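You operate a simulated robot arm through the tools that you are given. There is no shell and no other tool.

You are at the controls of a simulated robot arm. One attempt, no reset.

JOB
Cover the boxed coil with blue tissue and add the thanks card.
Fine: press the tissue flat before the card goes on, then fold in the two short flaps; the long flaps stay up and the other tissue stays as it is.

It is judged by the outcome, as a careful person would: the job done as asked, and still so three seconds after it is handed in. It fails if anything else is knocked over, pushed out of place, dropped, spilled or broken. A push-on lid holds only when it is set on centred and level and pressed home; a screw cap is set on level and turned clockwise until tight. Flat cloth is picked up by pressing the open fingertips on it (5 to 10 N) and closing them slowly along it; thin cloth reads only 2 to 8 mm in the jaws.

ROBOT AND FRAMES
A 7-joint arm with a fingered hand, fixed in place. Base frame: the origin is at the foot of the arm, x ahead of it, y to its left, z up. Lengths are in cm, angles in degrees, forces in N, time in s.
With the tool pointing down near the work surface it reaches from about 28 to 70 cm from the base axis. Its first joint turns from -166.0 to 166.0 degrees. Payload 4 kg.
The TCP is the grasp point between the finger pads, 2.6 cm short of the fingertips. In the tool frame z runs along the fingers and y along their closing line. Largest opening 15.6 cm; the body of the gripper starts 7.3 cm behind the TCP. The gripper is a hand of 4 fingers: y runs from the thumb to the fingers, the wrist lies at [0, 0, -23.9] in the tool frame, and closing takes about 1.5 s.
Orientation is that of the tool frame in the base frame, as a unit quaternion [x, y, z, w]. With the fingers straight down and closing along the base's y, the tool's x points along the base's -x, its y along +y and its z along -z.

CONTROLS
- The arm moves only by the tool drive_tool. Its argument "steps" is a list of rows, each an object (a shift or turn left out is 0, a gripper value left out holds the last) with "delta_pos": the shift along the base's x, y, z in units of 250 mm (1.0 is 250 mm), a list of three; "turn": the turn, a rotation vector about the base's x, y, z in units of 90 degrees (1.0 is 90 degrees), a list of three. In form: [{"delta_pos": [x, y, z], "turn": [rx, ry, rz]}, ...]. A call has 1 to 20 rows; each row is the pose to reach, as a shift and turn from the pose commanded when the call began. "fingers" is the finger opening in cm, from 0 to 15.6, set as the call begins (left out, the last holds). A call with a number of a shift or a turn outside -1 to 1 is refused whole. Rows are played at 5 a second. More than 5 cm and 8.6 degrees between two rows, or a gripper value outside its range, and nothing of the call is played. Where a pose cannot be reached the arm comes as near as it can. A force on the tool above 60 N (or 10 N above the force at the start of the call, whichever is more), or a blocked arm, ends the call early, and 0.2 s more pass. The fingers move at their own pace (about 7.2 cm/s each) and stop on an object; they squeeze with about 27 N. The grip force told is the motor's: it shows also when the fingers shut on nothing. Time passes only in rows, and 0.2 s behind the last, so rows that repeat a pose let the fingers close. The reply holds the time, the measured pose of the TCP, the force on the tool along the base axes, the opening and the grip force, in the units named above and with some noise, with the torque about the TCP (base axes, N m) and any sound that the robot's microphone picked up.
- Cameras (640 x 400 px; columns grow to the right, rows downward): "scene" is fixed at [40.07, -50.01, 156.13]; the picture's right is [0.93, -0.36, 0.00], its down [-0.23, -0.61, -0.76] and it looks along [0.27, 0.71, -0.66] (base axes); focal length 345 px, centre (320, 200). "wrist" rides on the gripper at [5.8, -5.8, -9.1] in the tool frame; the picture's right is [0.71, 0.71, 0.00], its down [-0.53, 0.53, -0.67] and it looks along [-0.47, 0.47, 0.74] (tool axes); focal length 265 px, centre (320, 200). There is no depth. A picture from a camera that has moved, and an enlarged one, comes with that camera's place and axes in the base frame and with its lens.
- capture(camera): a new picture of that camera. No time passes.
- curl_fingers(finger1, finger2, finger3, thumb_bend): sets how far each is bent, from 0 (flat) to 1 (curled in); at 0.3 the hand is open as for a grip, at 0.7 the pads meet at the TCP. One left out holds its place. A second passes; each finger stops where it meets its share of the squeeze, and holds until it gets a number again. A gripper value or a shape takes the hand back. It gives what a move gives, with no picture; readings hold the bend of each and the force on the fingers (four entries, about 0 where the hand has none), thumb and palm.
- grasp_type(shape): the hand has 4 fingers and takes this shape, open, in about a second: jaw (thumb against the fingers, like two jaws); tri (thumb and two fingers); tip (a fingertip pinch); poke (one finger out to press); point (the index stretched); flat (the hand flat); cup (the hand cupped); fist (a fist). The gripper value then closes the fingers along that shape, each until it touches; the sizes above hold for jaw. It gives what a move gives, with no picture.
- close_up(camera, box): a new picture of the part [left, top, right, bottom] of that camera's present view, enlarged. No time passes.
- finish_job(): hands the job in; it is judged then, once.

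Nothing tells you positions but the pictures and the camera data. Unless the task says otherwise, let go and move clear before handing in.

The tools are called after "Call:" as a command line: name --argument value ..., lists and objects as JSON in quotes. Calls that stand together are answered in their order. drive_tool: Moves the arm, as the interface text tells. Its arguments: {"type":"object","properties":{"steps":{"type":"array","items":{"type":"object","properties":{"delta_pos":{"type":"array","items":{"type":"number"}},"turn":{"type":"array","items":{"type":"number"}}}}},"fingers":{"type":"number"}},"required":["steps"]} The other tools are called the same way: grasp_type (shape) gives the hand a shape; curl_fingers (finger1, finger2, finger3, thumb_bend) moves the fingers one by one; capture (camera) takes a picture; close_up (camera, box) takes an enlarged picture of a part of a camera's view; finish_job () hands the job in.

At the start:

```text
t: 0.0
tool_pos: [38.33, 5.35, 116.78]
tool_rot: [0.0, 1.0, 0.001, 0.0]
contact_force: [-0.4, -0.4, -0.7]
moment: [-0.04, 0.02, 0.01]
gripper_width: 15.57
finger_force: 0.0
shape: jaw
bend: [0.3, 0.3, 0.3, 0.3]
finger forces: [0.1, 0.0, 0.0, 0.0, 0.1, 0.0]
```

scene: 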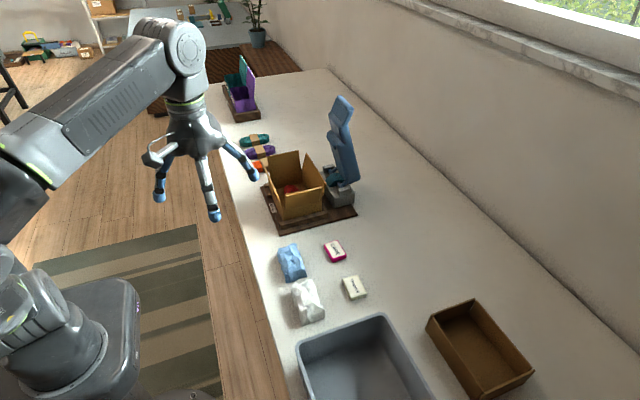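
wrist: 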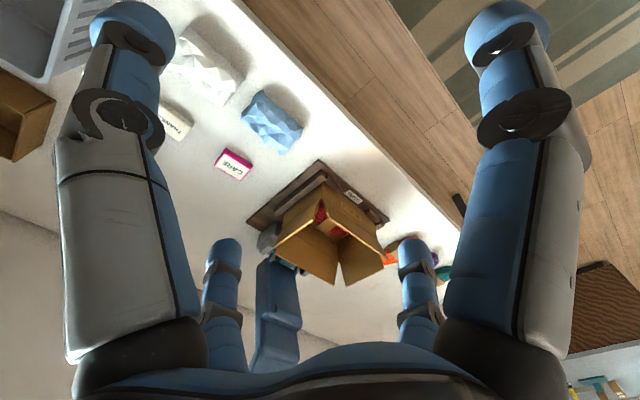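

I see a box with a red coil on a wooden tray, blue and white tissue beside it, and two card stacks. I'll take a closer look at each before moving.

Call:
close_up --camera "scene" --box '[240, 130, 380, 240]'

Call:
close_up --camera "scene" --box '[250, 220, 390, 330]'

Call:
close_up --camera "wrist" --box '[160, 30, 420, 290]'

Call:
close_up --camera "scene" --box '[200, 40, 340, 150]'

```text
3.64 times, centred on (310, 185) of scene
camera zoom: at [40.07, -50.01, 156.13], right [0.93, -0.36, 0.0], down [-0.23, -0.61, -0.76], along [0.27, 0.71, -0.66], focal length 1254 px, centre (356, 254)
```

zoom: 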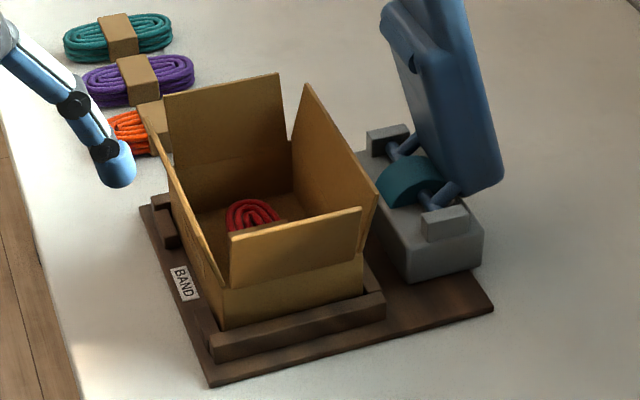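

```text
3.64 times, centred on (320, 275) of scene
camera zoom: at [40.07, -50.01, 156.13], right [0.93, -0.36, 0.0], down [-0.23, -0.61, -0.76], along [0.27, 0.71, -0.66], focal length 1254 px, centre (320, -73)
```

zoom: 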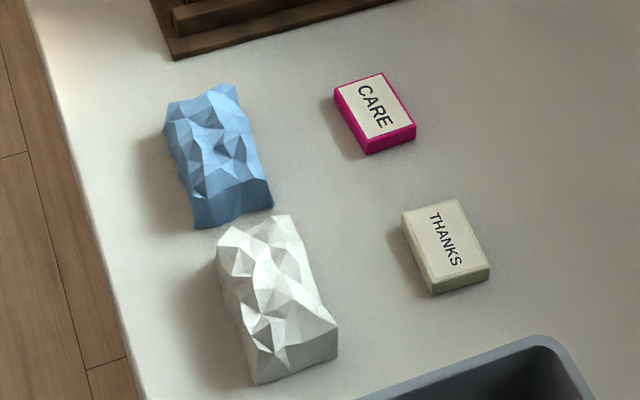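

```text
1.54 times, centred on (290, 160) of wrist
camera zoom: at [32.56, -0.56, 125.94], right [-0.71, 0.71, 0.0], down [0.53, 0.53, 0.67], along [0.47, 0.47, -0.74], focal length 408 px, centre (366, 262)
```

zoom: 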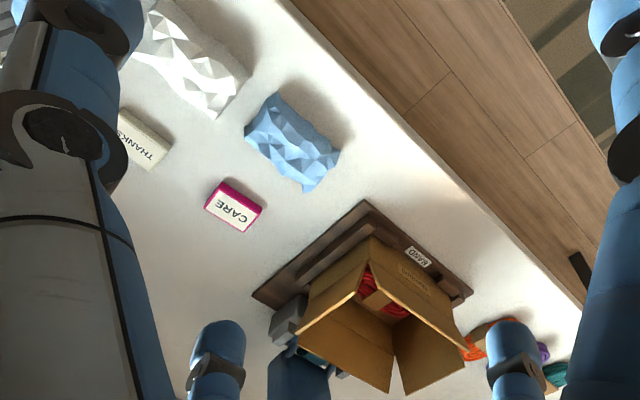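

```text
3.64 times, centred on (270, 95) of scene
camera zoom: at [40.07, -50.01, 156.13], right [0.93, -0.36, 0.0], down [-0.23, -0.61, -0.76], along [0.27, 0.71, -0.66], focal length 1254 px, centre (502, 582)
```

zoom: 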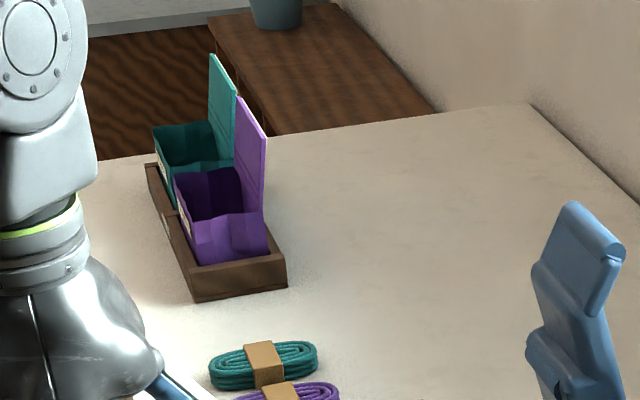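

The tray holds the box squarely, at about x 54–80, y 21–46, with the table near z 79. I'll shift the hand so the wrist camera gives a better view of the box.

Call:
drive_tool --steps '[{"delta_pos": [0.1, 0.1, 0]}, {"delta_pos": [0.2, 0.25, 0]}, {"delta_pos": [0.2, 0.25, 0]}]'

Call:
capture --camera "wrist"

Call:
close_up --camera "wrist" --box '[220, 120, 420, 280]'

Call:
capture --camera "scene"

```text
t: 0.8
tool_pos: [43.37, 11.65, 117.01]
tool_rot: [0.0, 1.0, 0.0, 0.001]
contact_force: [0.1, 0.7, -0.2]
moment: [0.0, 0.0, 0.02]
gripper_width: 15.59
finger_force: 0.1
shape: jaw
bend: [0.3, 0.3, 0.3, 0.3]
finger forces: [0.0, 0.0, 0.0, 0.0, 0.0, 0.0]
```

```text
taken
camera wrist: at [37.5, 5.77, 126.11], right [-0.71, 0.71, 0.0], down [0.53, 0.53, 0.67], along [0.47, 0.47, -0.74], focal length 265 px, centre (320, 200)
```

wrist: 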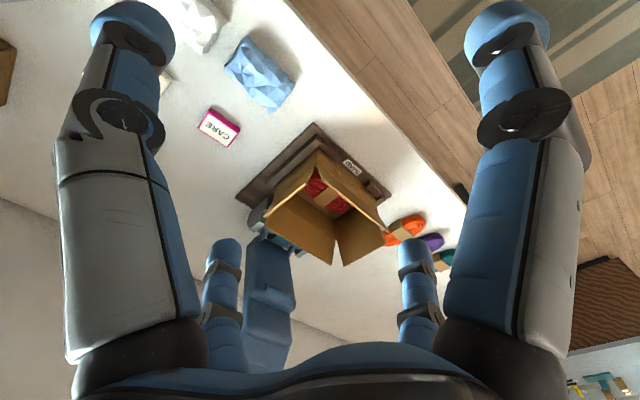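

```text
2.50 times, centred on (320, 200) of wrist
camera zoom: at [37.5, 5.77, 126.11], right [-0.71, 0.71, 0.0], down [0.53, 0.53, 0.67], along [0.47, 0.47, -0.74], focal length 664 px, centre (320, 200)
```

zoom: 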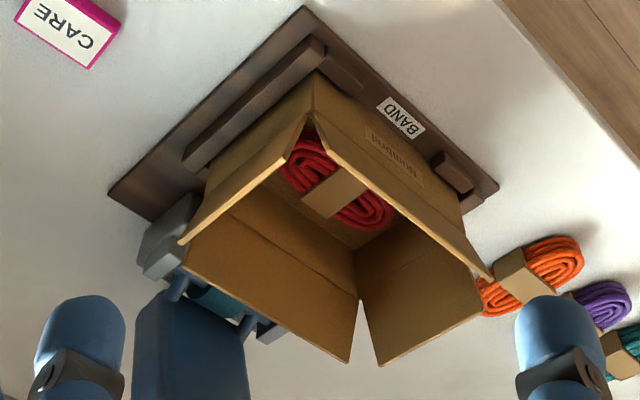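

```text
taken
```

scene: 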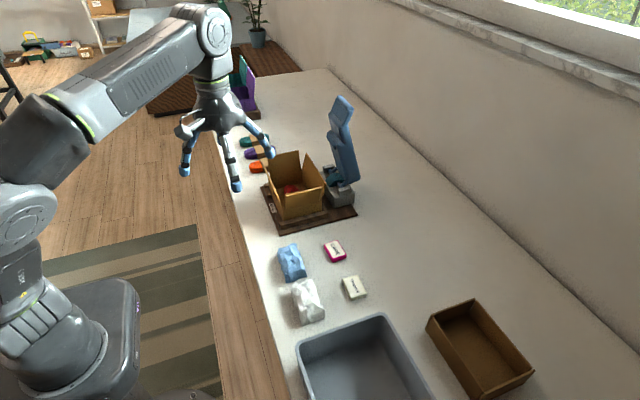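

The coil lies flat in the box with all four flaps standing. I'll zoom in further on the box and flaps to measure them.

Call:
close_up --camera "scene" --box '[255, 140, 335, 230]'

Call:
close_up --camera "wrist" --box '[260, 120, 400, 270]'

```text
4.44 times, centred on (295, 185) of scene
camera zoom: at [40.07, -50.01, 156.13], right [0.93, -0.36, 0.0], down [-0.23, -0.61, -0.76], along [0.27, 0.71, -0.66], focal length 1532 px, centre (431, 267)
```

zoom: 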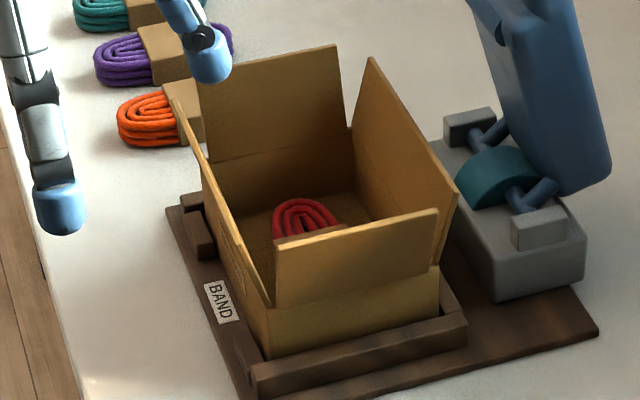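

```text
2.67 times, centred on (330, 195) of wrist
camera zoom: at [37.5, 5.77, 126.11], right [-0.71, 0.71, 0.0], down [0.53, 0.53, 0.67], along [0.47, 0.47, -0.74], focal length 708 px, centre (293, 213)
```

zoom: 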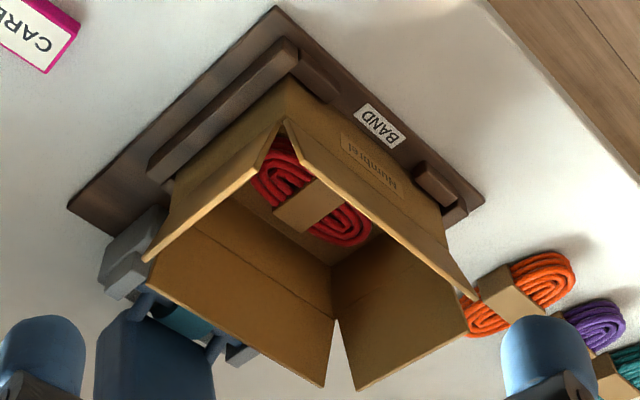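

The box body spans about x 56.8–68.6, y 24–41.8, with the rim at z≈87 and flaps up to z≈93.5. The short flaps are the ±y ones. Next I'll check the hand shapes in free air before choosing a grip.

Call:
grasp_type --shape "tip"

Call:
close_up --camera "scene" --box '[150, 70, 310, 220]'

Call:
capture --camera "wrist"

```text
t: 1.7
tool_pos: [43.31, 11.65, 116.98]
tool_rot: [0.0, 1.0, -0.001, 0.0]
contact_force: [0.4, -0.6, -0.1]
moment: [0.02, 0.01, 0.02]
gripper_width: 15.58
finger_force: 0.0
shape: tip
bend: [0.12, 0.3, 0.12, 0.3]
finger forces: [0.1, 0.1, 0.0, 0.1, 0.0, 0.0]
```

```text
2.67 times, centred on (230, 145) of scene
camera zoom: at [40.07, -50.01, 156.13], right [0.93, -0.36, 0.0], down [-0.23, -0.61, -0.76], along [0.27, 0.71, -0.66], focal length 919 px, centre (560, 347)
```

zoom: 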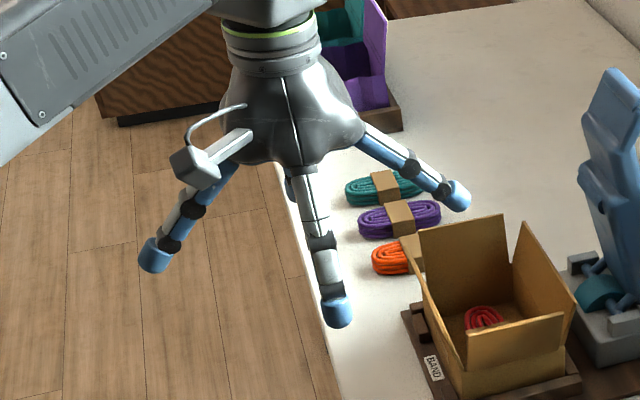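

```text
taken
camera wrist: at [37.48, 5.74, 126.11], right [-0.71, 0.71, 0.0], down [0.53, 0.53, 0.67], along [0.47, 0.47, -0.74], focal length 265 px, centre (320, 200)
```

wrist: 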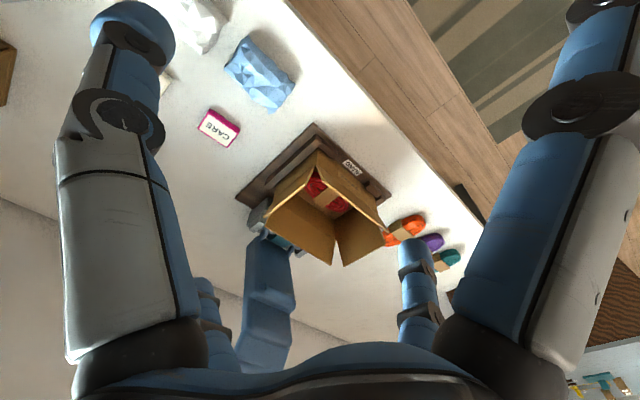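

The hand is radial: the thumb is at −y, finger 2 opposite at +y, and fingers 1 and 3 to the sides. The gap between the tissues is small, so I'll test curling the side fingers out of the way.

Call:
curl_fingers --finger1 1 --finger2 0.3 --finger3 1 --thumb_bend 0.3

Call:
close_up --camera "scene" --box '[150, 70, 310, 220]'

Call:
capture --camera "wrist"

Call:
curl_fingers --finger1 0 --finger3 0

Call:
close_up --camera "scene" --box '[150, 70, 310, 220]'

Call:
capture --camera "wrist"

```text
t: 2.7
tool_pos: [43.34, 11.73, 116.98]
tool_rot: [0.0, 1.0, 0.0, 0.0]
contact_force: [-0.7, -0.8, -0.8]
moment: [0.01, -0.02, -0.03]
gripper_width: 7.12
finger_force: 0.1
shape: fingers
bend: [0.75, 0.3, 0.75, 0.3]
finger forces: [0.0, 0.0, 0.0, 0.0, 0.1, 0.0]
```

```text
2.67 times, centred on (230, 145) of scene
camera zoom: at [40.07, -50.01, 156.13], right [0.93, -0.36, 0.0], down [-0.23, -0.61, -0.76], along [0.27, 0.71, -0.66], focal length 919 px, centre (560, 347)
```

zoom: 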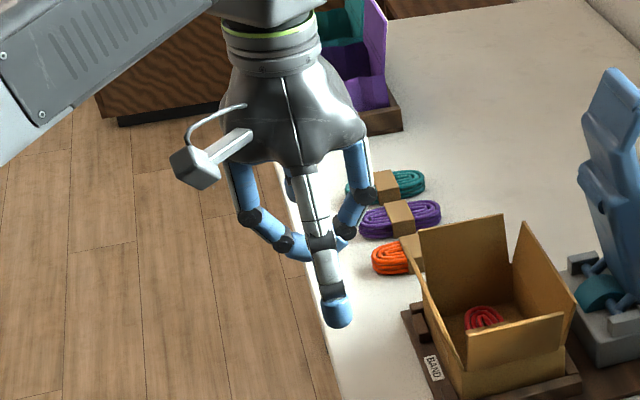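

```text
taken
camera wrist: at [37.48, 5.74, 126.11], right [-0.71, 0.71, 0.0], down [0.53, 0.53, 0.67], along [0.47, 0.47, -0.74], focal length 265 px, centre (320, 200)
```

wrist: 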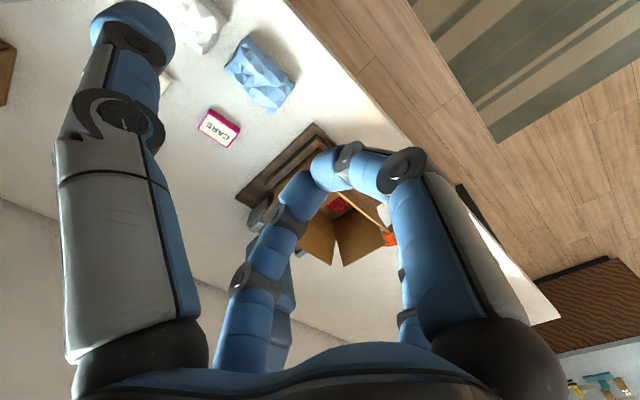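

```text
t: 3.7
tool_pos: [43.39, 11.56, 116.98]
tool_rot: [0.0, 1.0, 0.0, 0.0]
contact_force: [0.1, -0.1, -0.1]
moment: [0.01, -0.03, -0.03]
gripper_width: 12.98
finger_force: 0.1
shape: fingers
bend: [0.01, 0.3, 0.01, 0.3]
finger forces: [0.0, 0.0, 0.1, 0.0, 0.0, 0.0]
```

```text
2.67 times, centred on (230, 145) of scene
camera zoom: at [40.07, -50.01, 156.13], right [0.93, -0.36, 0.0], down [-0.23, -0.61, -0.76], along [0.27, 0.71, -0.66], focal length 919 px, centre (560, 347)
```

zoom: 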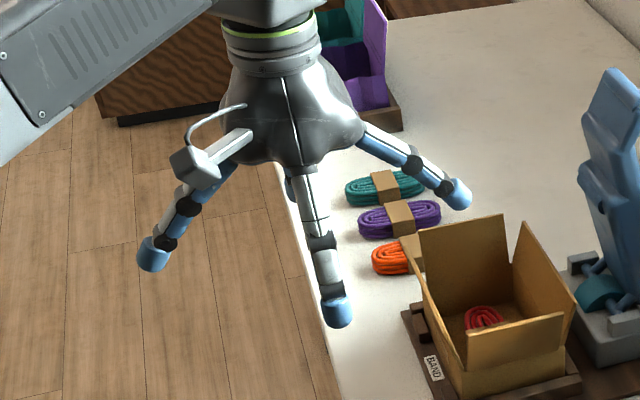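

```text
taken
camera wrist: at [37.48, 5.74, 126.11], right [-0.71, 0.71, 0.0], down [0.53, 0.53, 0.67], along [0.47, 0.47, -0.74], focal length 265 px, centre (320, 200)
```

wrist: 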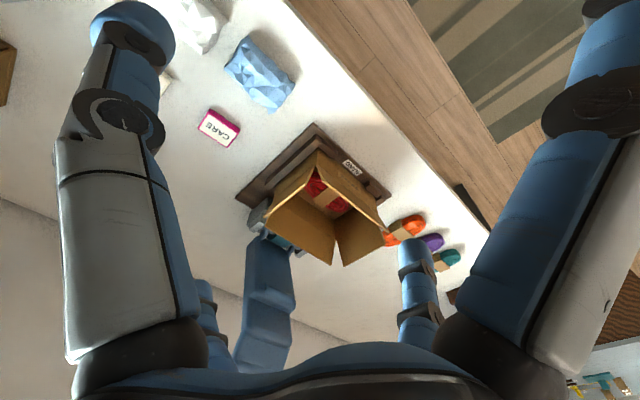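

The side fingers raise to about TCP height when flat, and curled together they meet just below it. I'll test curling one alone and the wider views of the tissue.

Call:
curl_fingers --finger1 1 --finger3 0

Call:
close_up --camera "scene" --box '[150, 70, 310, 220]'

Call:
capture --camera "wrist"

Call:
close_up --camera "scene" --box '[265, 235, 345, 335]'

```text
t: 4.7
tool_pos: [43.4, 11.59, 117.09]
tool_rot: [0.001, 1.0, -0.001, 0.0]
contact_force: [-0.9, 0.0, 0.3]
moment: [-0.02, 0.02, -0.01]
gripper_width: 8.75
finger_force: 0.0
shape: fingers
bend: [1.0, 0.3, 0.01, 0.3]
finger forces: [0.1, 0.0, 0.1, 0.1, 0.0, 0.1]
```

```text
2.67 times, centred on (230, 145) of scene
camera zoom: at [40.07, -50.01, 156.13], right [0.93, -0.36, 0.0], down [-0.23, -0.61, -0.76], along [0.27, 0.71, -0.66], focal length 919 px, centre (560, 347)
```

zoom: 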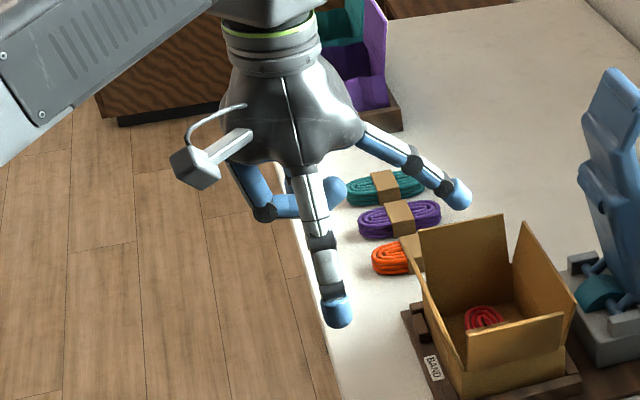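

```text
taken
camera wrist: at [37.48, 5.74, 126.11], right [-0.71, 0.71, 0.0], down [0.53, 0.53, 0.67], along [0.47, 0.47, -0.74], focal length 265 px, centre (320, 200)
```

wrist: 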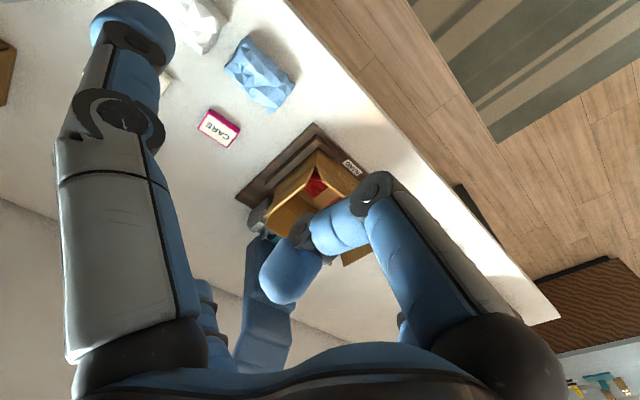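

```text
4.00 times, centred on (305, 285) of scene
camera zoom: at [40.07, -50.01, 156.13], right [0.93, -0.36, 0.0], down [-0.23, -0.61, -0.76], along [0.27, 0.71, -0.66], focal length 1379 px, centre (380, -140)
```

zoom: 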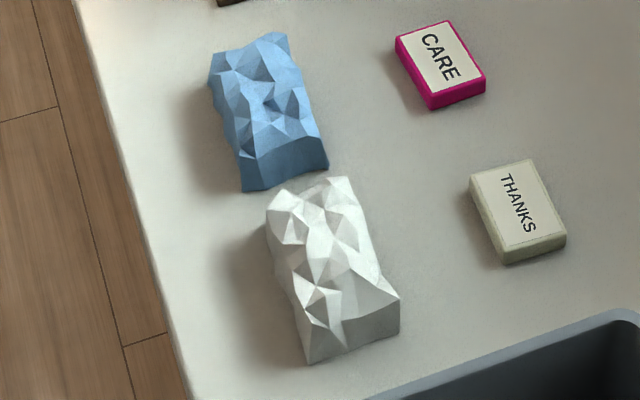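

The gap between the two tissues is about 3 cm, so a finger fits in it. I'll use the jaw shape unrotated, with fingers 1/3 across the tissue's 6 cm width, and hover above the blue tissue at about (54.4, 10).

Call:
grasp_type --shape "jaw"

Call:
drive_tool --steps '[{"delta_pos": [0.08, -0.01, -0.15]}, {"delta_pos": [0.16, -0.02, -0.3]}, {"delta_pos": [0.24, -0.035, -0.45]}, {"delta_pos": [0.32, -0.045, -0.6]}, {"delta_pos": [0.4, -0.055, -0.75]}, {"delta_pos": [0.44, -0.064, -0.84]}, {"delta_pos": [0.44, -0.064, -0.84]}]' --fingers 12.5

Call:
capture --camera "wrist"

Call:
close_up --camera "scene" --box '[220, 160, 380, 330]'

```text
t: 5.6
tool_pos: [43.5, 11.57, 116.99]
tool_rot: [0.0, 1.0, 0.001, 0.0]
contact_force: [0.1, 0.0, 0.0]
moment: [-0.01, 0.04, 0.01]
gripper_width: 15.6
finger_force: 0.1
shape: jaw
bend: [0.3, 0.3, 0.3, 0.3]
finger forces: [0.0, 0.0, 0.0, 0.1, 0.0, 0.0]
```

```text
t: 7.2
tool_pos: [54.58, 9.89, 95.81]
tool_rot: [0.001, 1.0, 0.0, 0.0]
contact_force: [-0.3, -0.2, 1.2]
moment: [0.02, 0.02, 0.0]
gripper_width: 12.5
finger_force: 0.0
shape: jaw
bend: [0.26, 0.26, 0.26, 0.49]
finger forces: [0.1, 0.0, 0.0, 0.0, 0.1, 0.0]
```

```text
taken
camera wrist: at [48.58, 3.89, 105.0], right [-0.71, 0.71, 0.0], down [0.53, 0.53, 0.67], along [0.47, 0.47, -0.74], focal length 265 px, centre (320, 200)
```

wrist: 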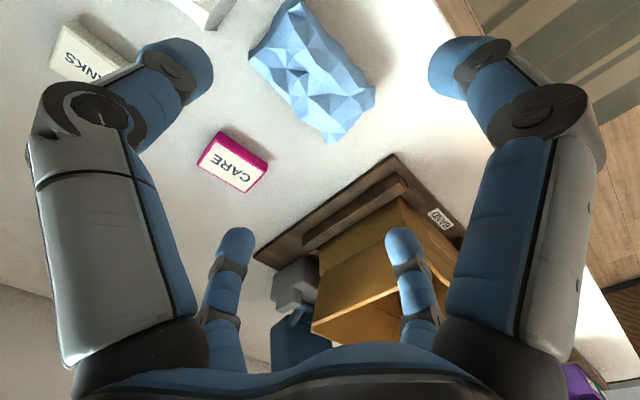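

```text
2.35 times, centred on (300, 245) of scene
camera zoom: at [40.07, -50.01, 156.13], right [0.93, -0.36, 0.0], down [-0.23, -0.61, -0.76], along [0.27, 0.71, -0.66], focal length 811 px, centre (367, 94)
```

zoom: 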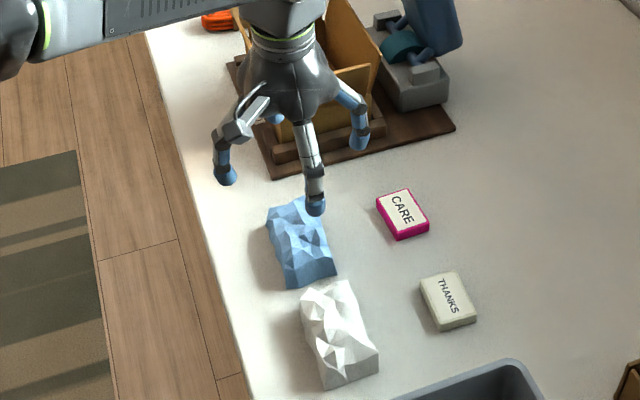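

The tissue measures about x 51.5–57.1, y 3.8–14.6, centred near (54.3, 9.1), and the white one starts at y≈0.4. I'll set the fingers individually and check their positions before going down.

Call:
curl_fingers --finger1 0.4 --finger2 0.36 --finger3 0.4 --thumb_bend 0.36

Call:
drive_tool --steps '[{"delta_pos": [-0.01, -0.03, -0.12]}, {"delta_pos": [-0.012, -0.033, -0.24]}, {"delta_pos": [-0.012, -0.033, -0.28]}]'

Call:
capture --camera "wrist"

Call:
close_up --camera "scene" --box '[250, 190, 350, 310]'

```text
t: 8.2
tool_pos: [54.41, 9.88, 95.96]
tool_rot: [0.0, 1.0, 0.001, 0.0]
contact_force: [-0.5, -0.2, -0.6]
moment: [0.02, 0.05, 0.02]
gripper_width: 8.5
finger_force: 0.0
shape: fingers
bend: [0.4, 0.36, 0.4, 0.36]
finger forces: [0.1, 0.1, 0.0, 0.1, 0.1, 0.0]
```

```text
t: 9.0
tool_pos: [54.0, 9.15, 88.53]
tool_rot: [0.0, 1.0, 0.0, 0.0]
contact_force: [-0.1, -0.2, -0.3]
moment: [-0.01, -0.02, 0.0]
gripper_width: 8.47
finger_force: 0.1
shape: fingers
bend: [0.4, 0.36, 0.4, 0.36]
finger forces: [0.0, 0.0, 0.1, 0.1, 0.1, 0.0]
```

```text
taken
camera wrist: at [48.14, 3.23, 97.64], right [-0.71, 0.71, 0.0], down [0.53, 0.53, 0.67], along [0.47, 0.47, -0.74], focal length 265 px, centre (320, 200)
```

wrist: 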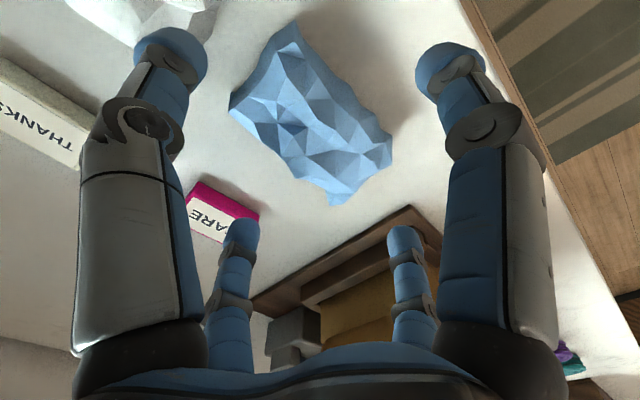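

```text
3.33 times, centred on (300, 250) of scene
camera zoom: at [40.07, -50.01, 156.13], right [0.93, -0.36, 0.0], down [-0.23, -0.61, -0.76], along [0.27, 0.71, -0.66], focal length 1149 px, centre (387, 33)
```

zoom: 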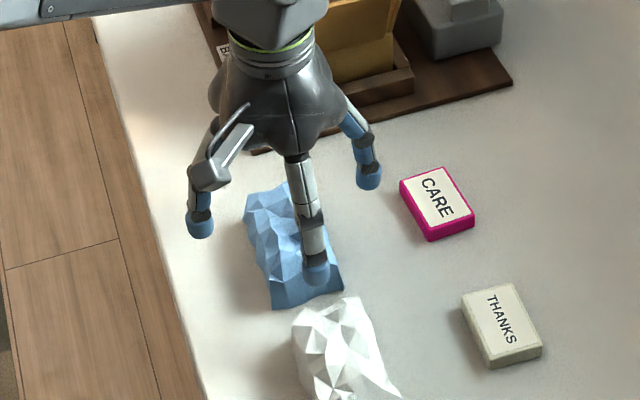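

The tips sit a little wide: at bend 0.36 the radius is about 7.7 cm. I'll bring the thumb to 0.41 so it sits mid-gap, then go down around the tissue.

Call:
curl_fingers --finger2 0.4 --thumb_bend 0.41

Call:
drive_tool --steps '[{"delta_pos": [0.008, 0, -0.1]}, {"delta_pos": [0.012, 0, -0.18]}, {"delta_pos": [0.012, 0, -0.24]}]'

Call:
capture --camera "wrist"

Call:
close_up --camera "scene" --box '[250, 190, 350, 310]'

```text
t: 10.0
tool_pos: [54.02, 9.19, 88.55]
tool_rot: [0.001, 1.0, 0.0, 0.0]
contact_force: [0.6, -0.3, 0.0]
moment: [0.01, -0.01, -0.01]
gripper_width: 7.81
finger_force: 0.1
shape: fingers
bend: [0.4, 0.4, 0.4, 0.41]
finger forces: [0.0, 0.1, 0.0, 0.1, 0.0, 0.1]
```

```text
t: 10.8
tool_pos: [54.74, 9.31, 83.07]
tool_rot: [-0.001, 1.0, 0.0, 0.006]
contact_force: [-3.8, -2.0, 50.0]
moment: [-0.21, 1.29, -0.01]
gripper_width: 8.11
finger_force: 24.4
shape: fingers
bend: [0.38, 0.4, 0.4, 0.41]
finger forces: [16.8, 15.7, 0.0, 0.1, 17.5, 0.0]
```

```text
taken
camera wrist: at [48.74, 3.3, 92.16], right [-0.71, 0.71, -0.01], down [0.52, 0.53, 0.67], along [0.48, 0.47, -0.74], focal length 265 px, centre (320, 200)
```

wrist: 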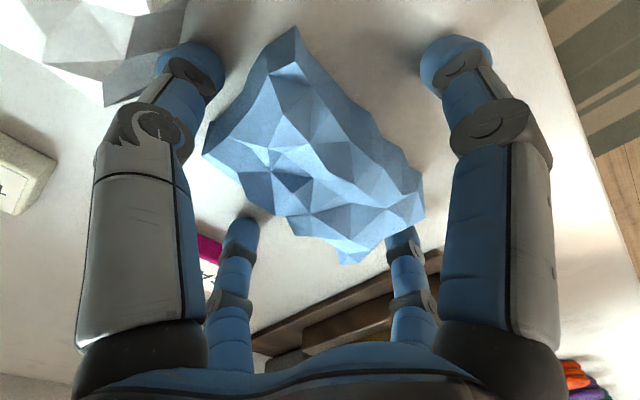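

```text
3.33 times, centred on (300, 250) of scene
camera zoom: at [40.07, -50.01, 156.13], right [0.93, -0.36, 0.0], down [-0.23, -0.61, -0.76], along [0.27, 0.71, -0.66], focal length 1149 px, centre (387, 33)
```

zoom: 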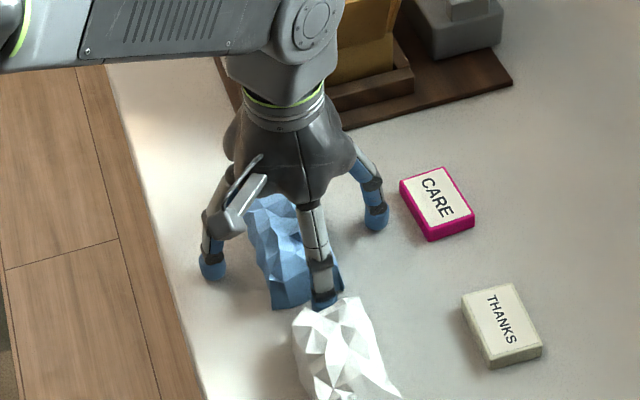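

The fingertips are touching the table at TCP z≈83.1. I'll back up about 0.8 cm to clear it before closing.

Call:
drive_tool --steps '[{"delta_pos": [-0.01, -0.003, 0.03]}, {"delta_pos": [-0.012, -0.005, 0.04]}]'

Call:
capture --camera "wrist"

```text
t: 11.4
tool_pos: [54.18, 8.86, 83.48]
tool_rot: [-0.001, 1.0, 0.0, -0.001]
contact_force: [-0.6, -0.1, 0.2]
moment: [0.0, -0.01, 0.01]
gripper_width: 7.8
finger_force: 0.1
shape: fingers
bend: [0.4, 0.4, 0.4, 0.41]
finger forces: [0.0, 0.1, 0.1, 0.1, 0.0, 0.0]
```

```text
taken
camera wrist: at [48.25, 3.11, 92.74], right [-0.71, 0.71, 0.0], down [0.53, 0.53, 0.67], along [0.47, 0.47, -0.75], focal length 265 px, centre (320, 200)
```

wrist: 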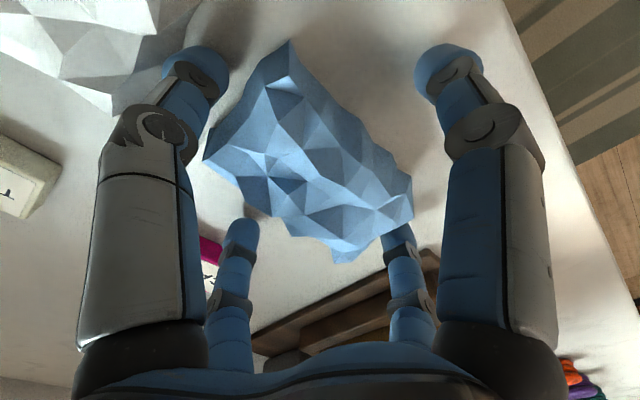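

All fingers are clear of the table and of the white tissue. I'll close fingers 1 and 3 on the long sides.

Call:
curl_fingers --finger1 0.7 --finger3 0.7

Call:
capture --camera "wrist"

Call:
close_up --camera "scene" --box '[250, 190, 350, 310]'

```text
t: 12.4
tool_pos: [54.32, 9.05, 83.72]
tool_rot: [0.0, 1.0, -0.001, 0.0]
contact_force: [-0.5, -0.4, -0.5]
moment: [0.0, 0.02, 0.08]
gripper_width: 5.89
finger_force: 7.6
shape: fingers
bend: [0.56, 0.4, 0.56, 0.41]
finger forces: [7.5, 0.0, 7.5, 0.0, 0.0, 0.1]
```

```text
taken
camera wrist: at [48.32, 3.13, 92.85], right [-0.71, 0.71, 0.0], down [0.53, 0.53, 0.67], along [0.47, 0.47, -0.74], focal length 265 px, centre (320, 200)
```

wrist: 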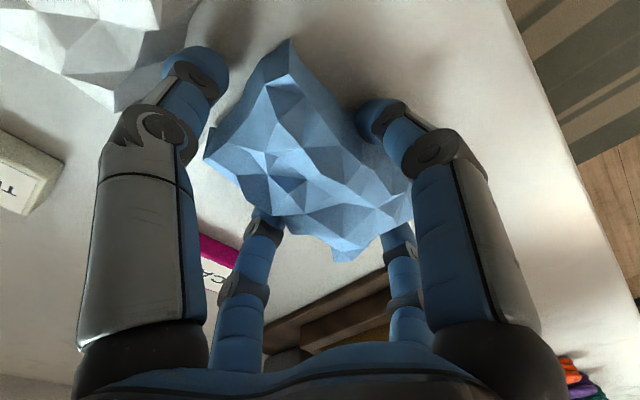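

```text
3.33 times, centred on (300, 250) of scene
camera zoom: at [40.07, -50.01, 156.13], right [0.93, -0.36, 0.0], down [-0.23, -0.61, -0.76], along [0.27, 0.71, -0.66], focal length 1149 px, centre (387, 33)
```

zoom: 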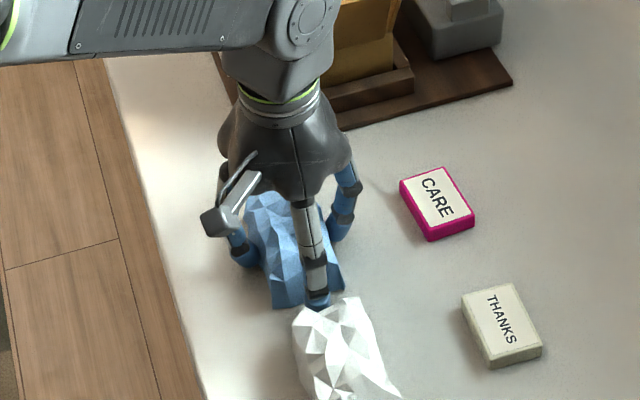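

Both fingers hold with 7.5 N. I'll lift slowly and check.

Call:
drive_tool --steps '[{"delta_pos": [0, 0, 0.03]}, {"delta_pos": [0, 0, 0.08]}, {"delta_pos": [0, 0, 0.16]}, {"delta_pos": [0, 0, 0.24]}, {"delta_pos": [0, 0, 0.24]}]'

Call:
capture --camera "wrist"

Call:
close_up --camera "scene" --box '[230, 150, 370, 310]'

```text
t: 13.6
tool_pos: [54.27, 9.25, 89.66]
tool_rot: [0.0, 1.0, 0.0, -0.001]
contact_force: [0.3, -0.5, 0.1]
moment: [0.02, 0.02, -0.01]
gripper_width: 5.89
finger_force: 7.3
shape: fingers
bend: [0.56, 0.4, 0.56, 0.41]
finger forces: [7.3, 0.0, 7.4, 0.0, 0.0, 0.0]
```

```text
taken
camera wrist: at [48.4, 3.26, 98.82], right [-0.71, 0.71, 0.0], down [0.53, 0.53, 0.67], along [0.47, 0.47, -0.74], focal length 265 px, centre (320, 200)
```

wrist: 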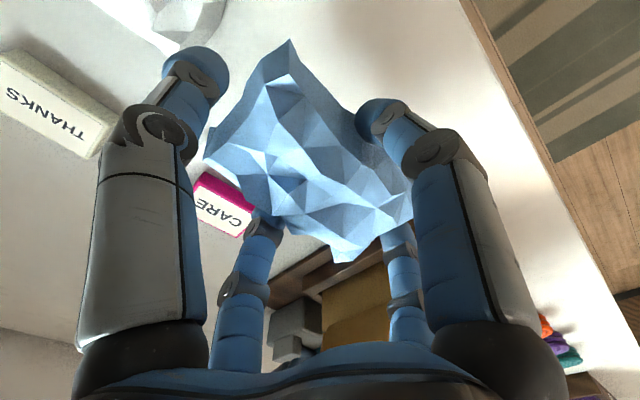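

```text
2.50 times, centred on (300, 230) of scene
camera zoom: at [40.07, -50.01, 156.13], right [0.93, -0.36, 0.0], down [-0.23, -0.61, -0.76], along [0.27, 0.71, -0.66], focal length 862 px, centre (370, 125)
```

zoom: 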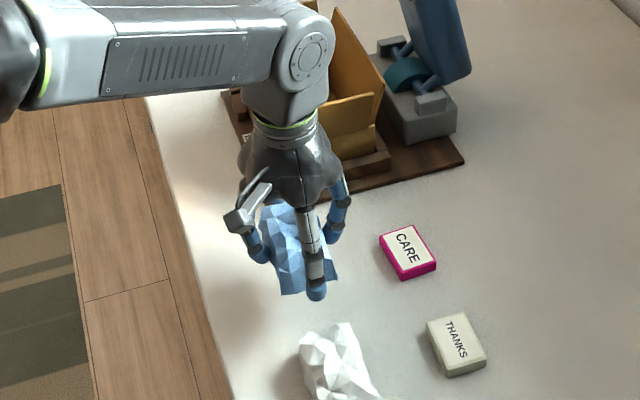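

The tissue is held well and the white one is undisturbed. I'll lift above the flaps and move over the box.

Call:
drive_tool --steps '[{"delta_pos": [0, 0, 0.15]}, {"delta_pos": [0, 0, 0.3]}, {"delta_pos": [0, 0, 0.45]}, {"delta_pos": [0, 0, 0.56]}, {"delta_pos": [0.05, 0.15, 0.56]}, {"delta_pos": [0.1, 0.3, 0.56]}, {"delta_pos": [0.16, 0.45, 0.56]}, {"delta_pos": [0.22, 0.6, 0.56]}, {"delta_pos": [0.28, 0.75, 0.56]}, {"delta_pos": [0.33, 0.9, 0.56]}, {"delta_pos": [0.336, 0.95, 0.56]}, {"delta_pos": [0.336, 0.95, 0.56]}]'

Call:
capture --camera "wrist"

Call:
close_up --camera "scene" --box '[230, 70, 390, 250]'

```text
t: 16.2
tool_pos: [59.14, 30.31, 102.66]
tool_rot: [0.0, 1.0, 0.0, 0.0]
contact_force: [0.2, -1.5, 0.8]
moment: [0.01, 0.03, -0.01]
gripper_width: 5.81
finger_force: 7.8
shape: fingers
bend: [0.56, 0.4, 0.56, 0.41]
finger forces: [7.2, 0.0, 7.3, 0.0, 0.0, 0.1]
out of reach, approached as far as the arm can: row 9, 10, 11, 12
```

```text
taken
camera wrist: at [53.18, 24.49, 111.73], right [-0.71, 0.71, 0.0], down [0.53, 0.53, 0.67], along [0.47, 0.47, -0.74], focal length 265 px, centre (320, 200)
```

wrist: 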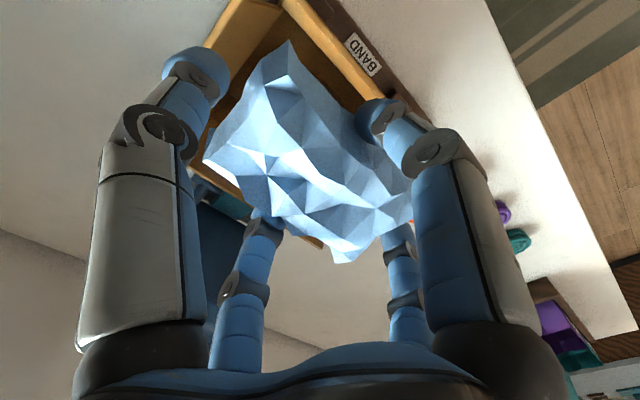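

```text
2.22 times, centred on (310, 160) of scene
camera zoom: at [40.07, -50.01, 156.13], right [0.93, -0.36, 0.0], down [-0.23, -0.61, -0.76], along [0.27, 0.71, -0.66], focal length 766 px, centre (342, 289)
```

zoom: 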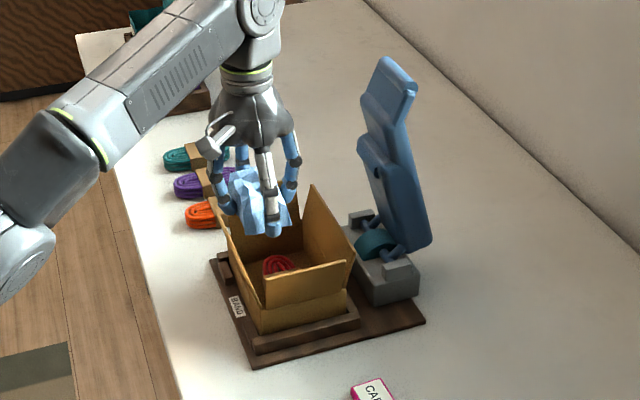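

The target is at the edge of the arm's reach at this height. Lowering the hand should extend it, so I'll come down a little while the tissue is still above the flaps and see where it goes.

Call:
drive_tool --steps '[{"delta_pos": [0, 0, -0.06]}, {"delta_pos": [0, 0, -0.12]}, {"delta_pos": [0, 0, -0.14]}]'

```text
t: 17.0
tool_pos: [59.05, 30.37, 99.06]
tool_rot: [0.0, 1.0, 0.0, -0.001]
contact_force: [0.1, 0.6, 0.3]
moment: [0.0, -0.01, 0.0]
gripper_width: 5.83
finger_force: 7.2
shape: fingers
bend: [0.56, 0.4, 0.56, 0.41]
finger forces: [7.2, 0.0, 7.2, 0.0, 0.0, 0.0]
```

The commanded pose was the clipped one. Now I'll shift toward the box centre from here.

Call:
drive_tool --steps '[{"delta_pos": [0.05, 0.04, 0]}, {"delta_pos": [0.1, 0.08, 0]}, {"delta_pos": [0.14, 0.105, 0]}, {"delta_pos": [0.14, 0.105, 0]}]'

Call:
close_up --camera "scene" --box '[230, 70, 390, 250]'

Call:
capture --camera "wrist"

```text
t: 18.0
tool_pos: [60.15, 31.6, 98.61]
tool_rot: [0.0, 1.0, 0.0, -0.001]
contact_force: [-0.7, 0.3, -0.1]
moment: [-0.01, 0.02, 0.0]
gripper_width: 5.81
finger_force: 7.2
shape: fingers
bend: [0.56, 0.4, 0.56, 0.41]
finger forces: [7.3, 0.1, 7.2, 0.0, 0.0, 0.0]
out of reach, approached as far as the arm can: row 1, 2, 3, 4
```

```text
2.22 times, centred on (310, 160) of scene
camera zoom: at [40.07, -50.01, 156.13], right [0.93, -0.36, 0.0], down [-0.23, -0.61, -0.76], along [0.27, 0.71, -0.66], focal length 766 px, centre (342, 289)
```

zoom: 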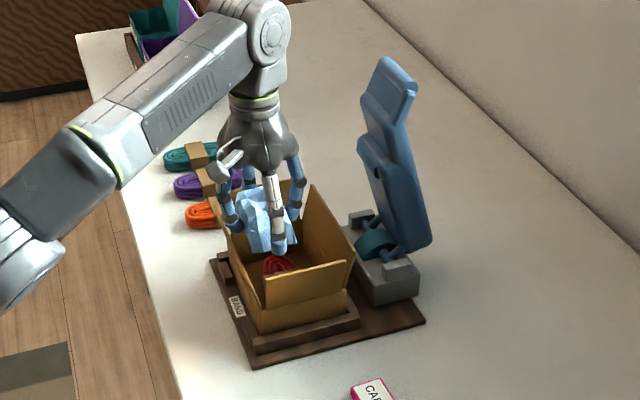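

```text
taken
camera wrist: at [54.1, 25.74, 107.71], right [-0.71, 0.71, 0.0], down [0.53, 0.53, 0.67], along [0.47, 0.47, -0.74], focal length 265 px, centre (320, 200)
```

wrist: 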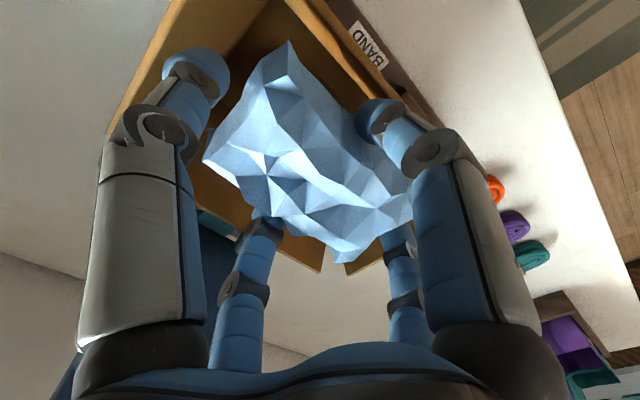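

I'm about 2.5 cm short of centre. A 5° outward tilt of the tool should give the missing reach.

Call:
drive_tool --steps '[{"delta_pos": [0, 0, 0.01], "turn": [0.013, -0.025, 0]}, {"delta_pos": [0, 0, 0.01], "turn": [0.026, -0.049, 0]}, {"delta_pos": [0.04, 0.03, 0.01], "turn": [0.026, -0.049, 0]}, {"delta_pos": [0.095, 0.055, 0.01], "turn": [0.026, -0.049, 0]}, {"delta_pos": [0.095, 0.055, 0.01], "turn": [0.026, -0.049, 0]}]'

Call:
close_up --camera "scene" --box '[230, 70, 390, 250]'

Call:
capture --camera "wrist"

```text
t: 19.2
tool_pos: [61.86, 32.61, 98.52]
tool_rot: [0.0, 0.999, 0.02, 0.038]
contact_force: [0.6, -0.6, -0.6]
moment: [0.01, -0.01, 0.01]
gripper_width: 5.84
finger_force: 7.2
shape: fingers
bend: [0.56, 0.4, 0.56, 0.41]
finger forces: [7.2, 0.0, 7.2, 0.0, 0.0, 0.1]
out of reach, approached as far as the arm can: row 4, 5
```

```text
2.22 times, centred on (310, 160) of scene
camera zoom: at [40.07, -50.01, 156.13], right [0.93, -0.36, 0.0], down [-0.23, -0.61, -0.76], along [0.27, 0.71, -0.66], focal length 766 px, centre (342, 289)
```

zoom: 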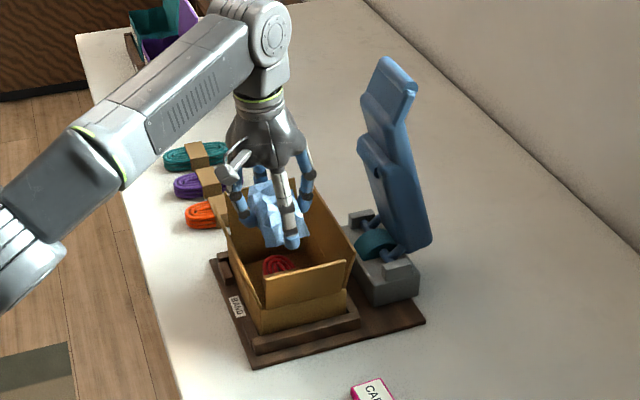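

```text
taken
camera wrist: at [55.29, 26.3, 106.9], right [-0.71, 0.71, -0.03], down [0.47, 0.5, 0.73], along [0.53, 0.5, -0.69], focal length 265 px, centre (320, 200)
```

wrist: 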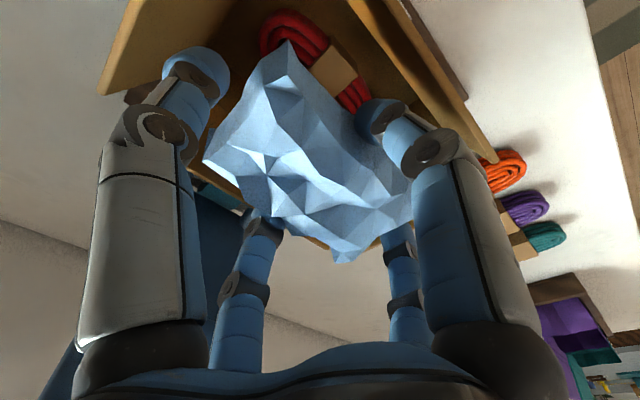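

The tissue is now above the box interior. I'll lower it while drifting to the centre, stopping at z≈91 to check the clearance at the flaps.

Call:
drive_tool --steps '[{"delta_pos": [0, 0, -0.06]}, {"delta_pos": [0.02, 0.01, -0.12]}, {"delta_pos": [0.03, 0.015, -0.18]}, {"delta_pos": [0.03, 0.015, -0.24]}, {"delta_pos": [0.03, 0.015, -0.3]}, {"delta_pos": [0.03, 0.015, -0.3]}]'

Call:
close_up --camera "scene" --box '[240, 100, 360, 240]'

Call:
capture --camera "wrist"

```text
t: 20.6
tool_pos: [62.68, 32.95, 90.96]
tool_rot: [0.0, 0.999, 0.021, 0.039]
contact_force: [-0.1, 0.3, 0.0]
moment: [0.02, -0.01, 0.02]
gripper_width: 5.8
finger_force: 7.2
shape: fingers
bend: [0.56, 0.4, 0.56, 0.41]
finger forces: [7.2, 0.0, 7.0, 0.1, 0.0, 0.1]
```

```text
2.86 times, centred on (300, 170) of scene
camera zoom: at [40.07, -50.01, 156.13], right [0.93, -0.36, 0.0], down [-0.23, -0.61, -0.76], along [0.27, 0.71, -0.66], focal length 985 px, centre (377, 286)
```

zoom: 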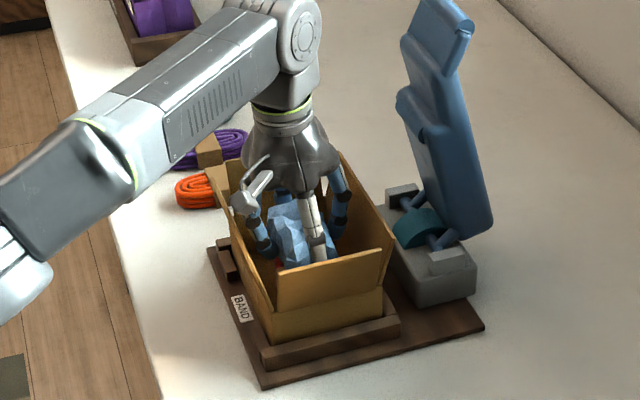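

```text
taken
camera wrist: at [56.08, 26.62, 99.4], right [-0.71, 0.71, -0.03], down [0.47, 0.5, 0.73], along [0.53, 0.5, -0.69], focal length 265 px, centre (320, 200)
```

wrist: 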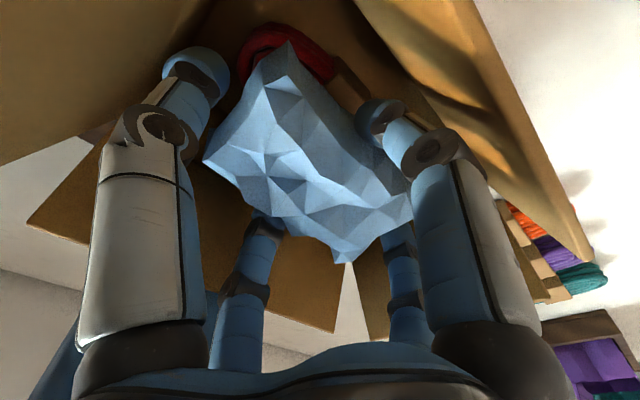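

Everything is inside the flaps. I'll lower further while levelling the tool, to about z 88.

Call:
drive_tool --steps '[{"delta_pos": [0, 0, -0.05]}, {"delta_pos": [0, 0, -0.09], "turn": [-0.013, 0.025, 0]}, {"delta_pos": [0, 0, -0.12], "turn": [-0.026, 0.049, 0]}, {"delta_pos": [0, 0, -0.12], "turn": [-0.026, 0.049, 0]}]'

Call:
close_up --camera "scene" --box '[240, 100, 360, 240]'

Call:
capture --camera "wrist"

```text
t: 21.6
tool_pos: [62.18, 32.68, 87.92]
tool_rot: [0.0, 1.0, 0.0, 0.001]
contact_force: [1.6, -0.2, 0.2]
moment: [0.01, 0.04, -0.03]
gripper_width: 5.84
finger_force: 9.2
shape: fingers
bend: [0.57, 0.4, 0.56, 0.41]
finger forces: [10.5, 0.1, 8.6, 0.1, 0.1, 0.0]
out of reach, approached as far as the arm can: row 3, 4
```

```text
2.86 times, centred on (300, 170) of scene
camera zoom: at [40.07, -50.01, 156.13], right [0.93, -0.36, 0.0], down [-0.23, -0.61, -0.76], along [0.27, 0.71, -0.66], focal length 985 px, centre (377, 286)
```

zoom: 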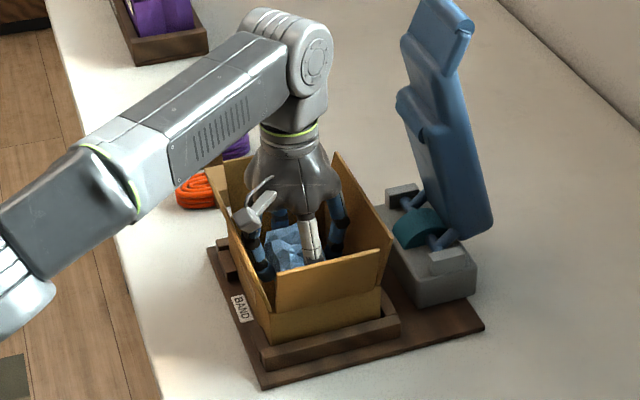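

```text
taken
camera wrist: at [56.21, 26.77, 97.03], right [-0.71, 0.71, 0.0], down [0.53, 0.53, 0.67], along [0.47, 0.47, -0.74], focal length 265 px, centre (320, 200)
```

wrist: 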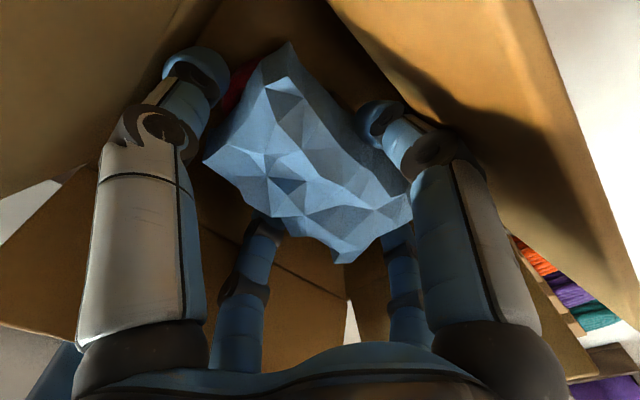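

Finger 1 seems to brush lightly near the −x side. I'll nudge +x while lowering a bit more.

Call:
drive_tool --steps '[{"delta_pos": [0.01, 0.0, -0.015]}, {"delta_pos": [0.025, 0.01, -0.03]}, {"delta_pos": [0.025, 0.01, -0.03]}]'

Call:
capture --camera "wrist"

Call:
close_up --camera "scene" --box '[260, 140, 330, 230]'

```text
t: 22.4
tool_pos: [62.23, 32.77, 87.24]
tool_rot: [-0.001, 1.0, 0.001, 0.0]
contact_force: [0.9, -0.3, 10.7]
moment: [-0.03, 0.07, 0.04]
gripper_width: 5.78
finger_force: 9.3
shape: fingers
bend: [0.56, 0.4, 0.56, 0.41]
finger forces: [10.5, 0.1, 8.9, 0.0, 0.4, 0.0]
out of reach, approached as far as the arm can: row 2, 3
```

```text
taken
camera wrist: at [56.42, 26.96, 96.3], right [-0.71, 0.71, 0.0], down [0.53, 0.53, 0.67], along [0.47, 0.47, -0.74], focal length 265 px, centre (320, 200)
```

wrist: 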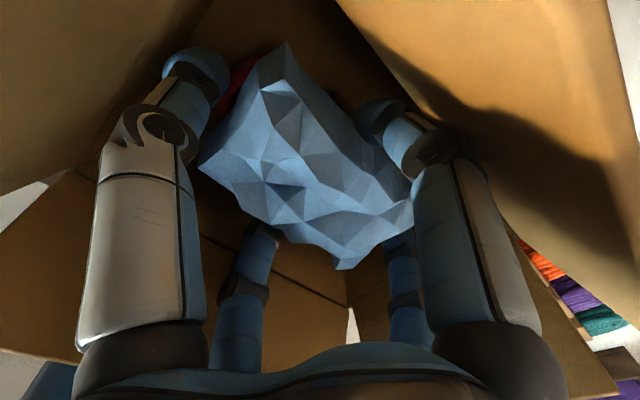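

```text
4.44 times, centred on (295, 185) of scene
camera zoom: at [40.07, -50.01, 156.13], right [0.93, -0.36, 0.0], down [-0.23, -0.61, -0.76], along [0.27, 0.71, -0.66], focal length 1532 px, centre (431, 267)
```

zoom: 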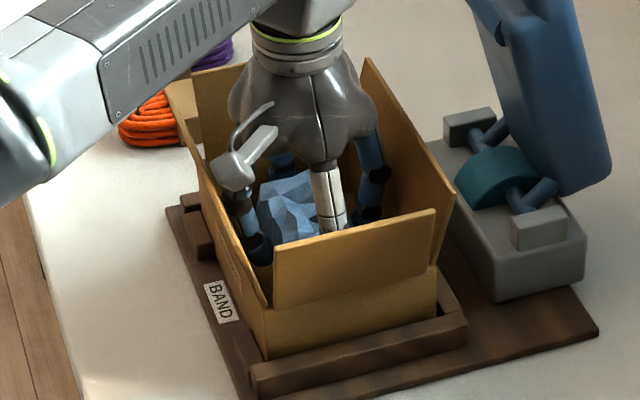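

The tissue is resting on the coil (10.7 N up). I'll open fingers 1 and 3 slightly to release it without hitting the walls.

Call:
curl_fingers --finger1 0.525 --finger3 0.5

Call:
capture --camera "wrist"

```text
t: 23.4
tool_pos: [62.3, 32.81, 87.1]
tool_rot: [0.0, 1.0, -0.001, 0.0]
contact_force: [1.6, -1.4, 4.2]
moment: [0.01, 0.09, 0.0]
gripper_width: 5.84
finger_force: 6.4
shape: fingers
bend: [0.56, 0.4, 0.53, 0.41]
finger forces: [6.6, 0.8, 4.3, 0.0, 1.0, 0.1]
```

```text
taken
camera wrist: at [56.42, 26.97, 96.23], right [-0.71, 0.71, 0.0], down [0.53, 0.53, 0.67], along [0.47, 0.47, -0.74], focal length 265 px, centre (320, 200)
```

wrist: 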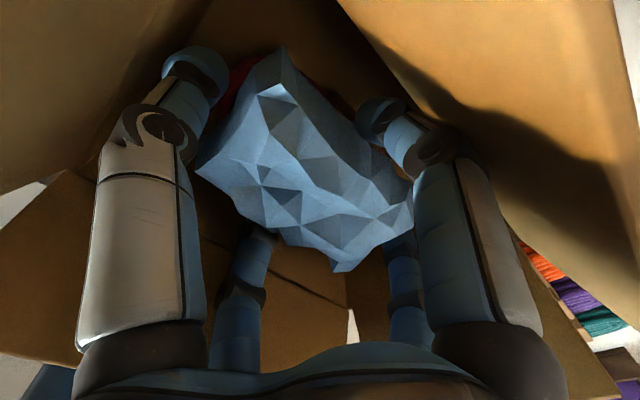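

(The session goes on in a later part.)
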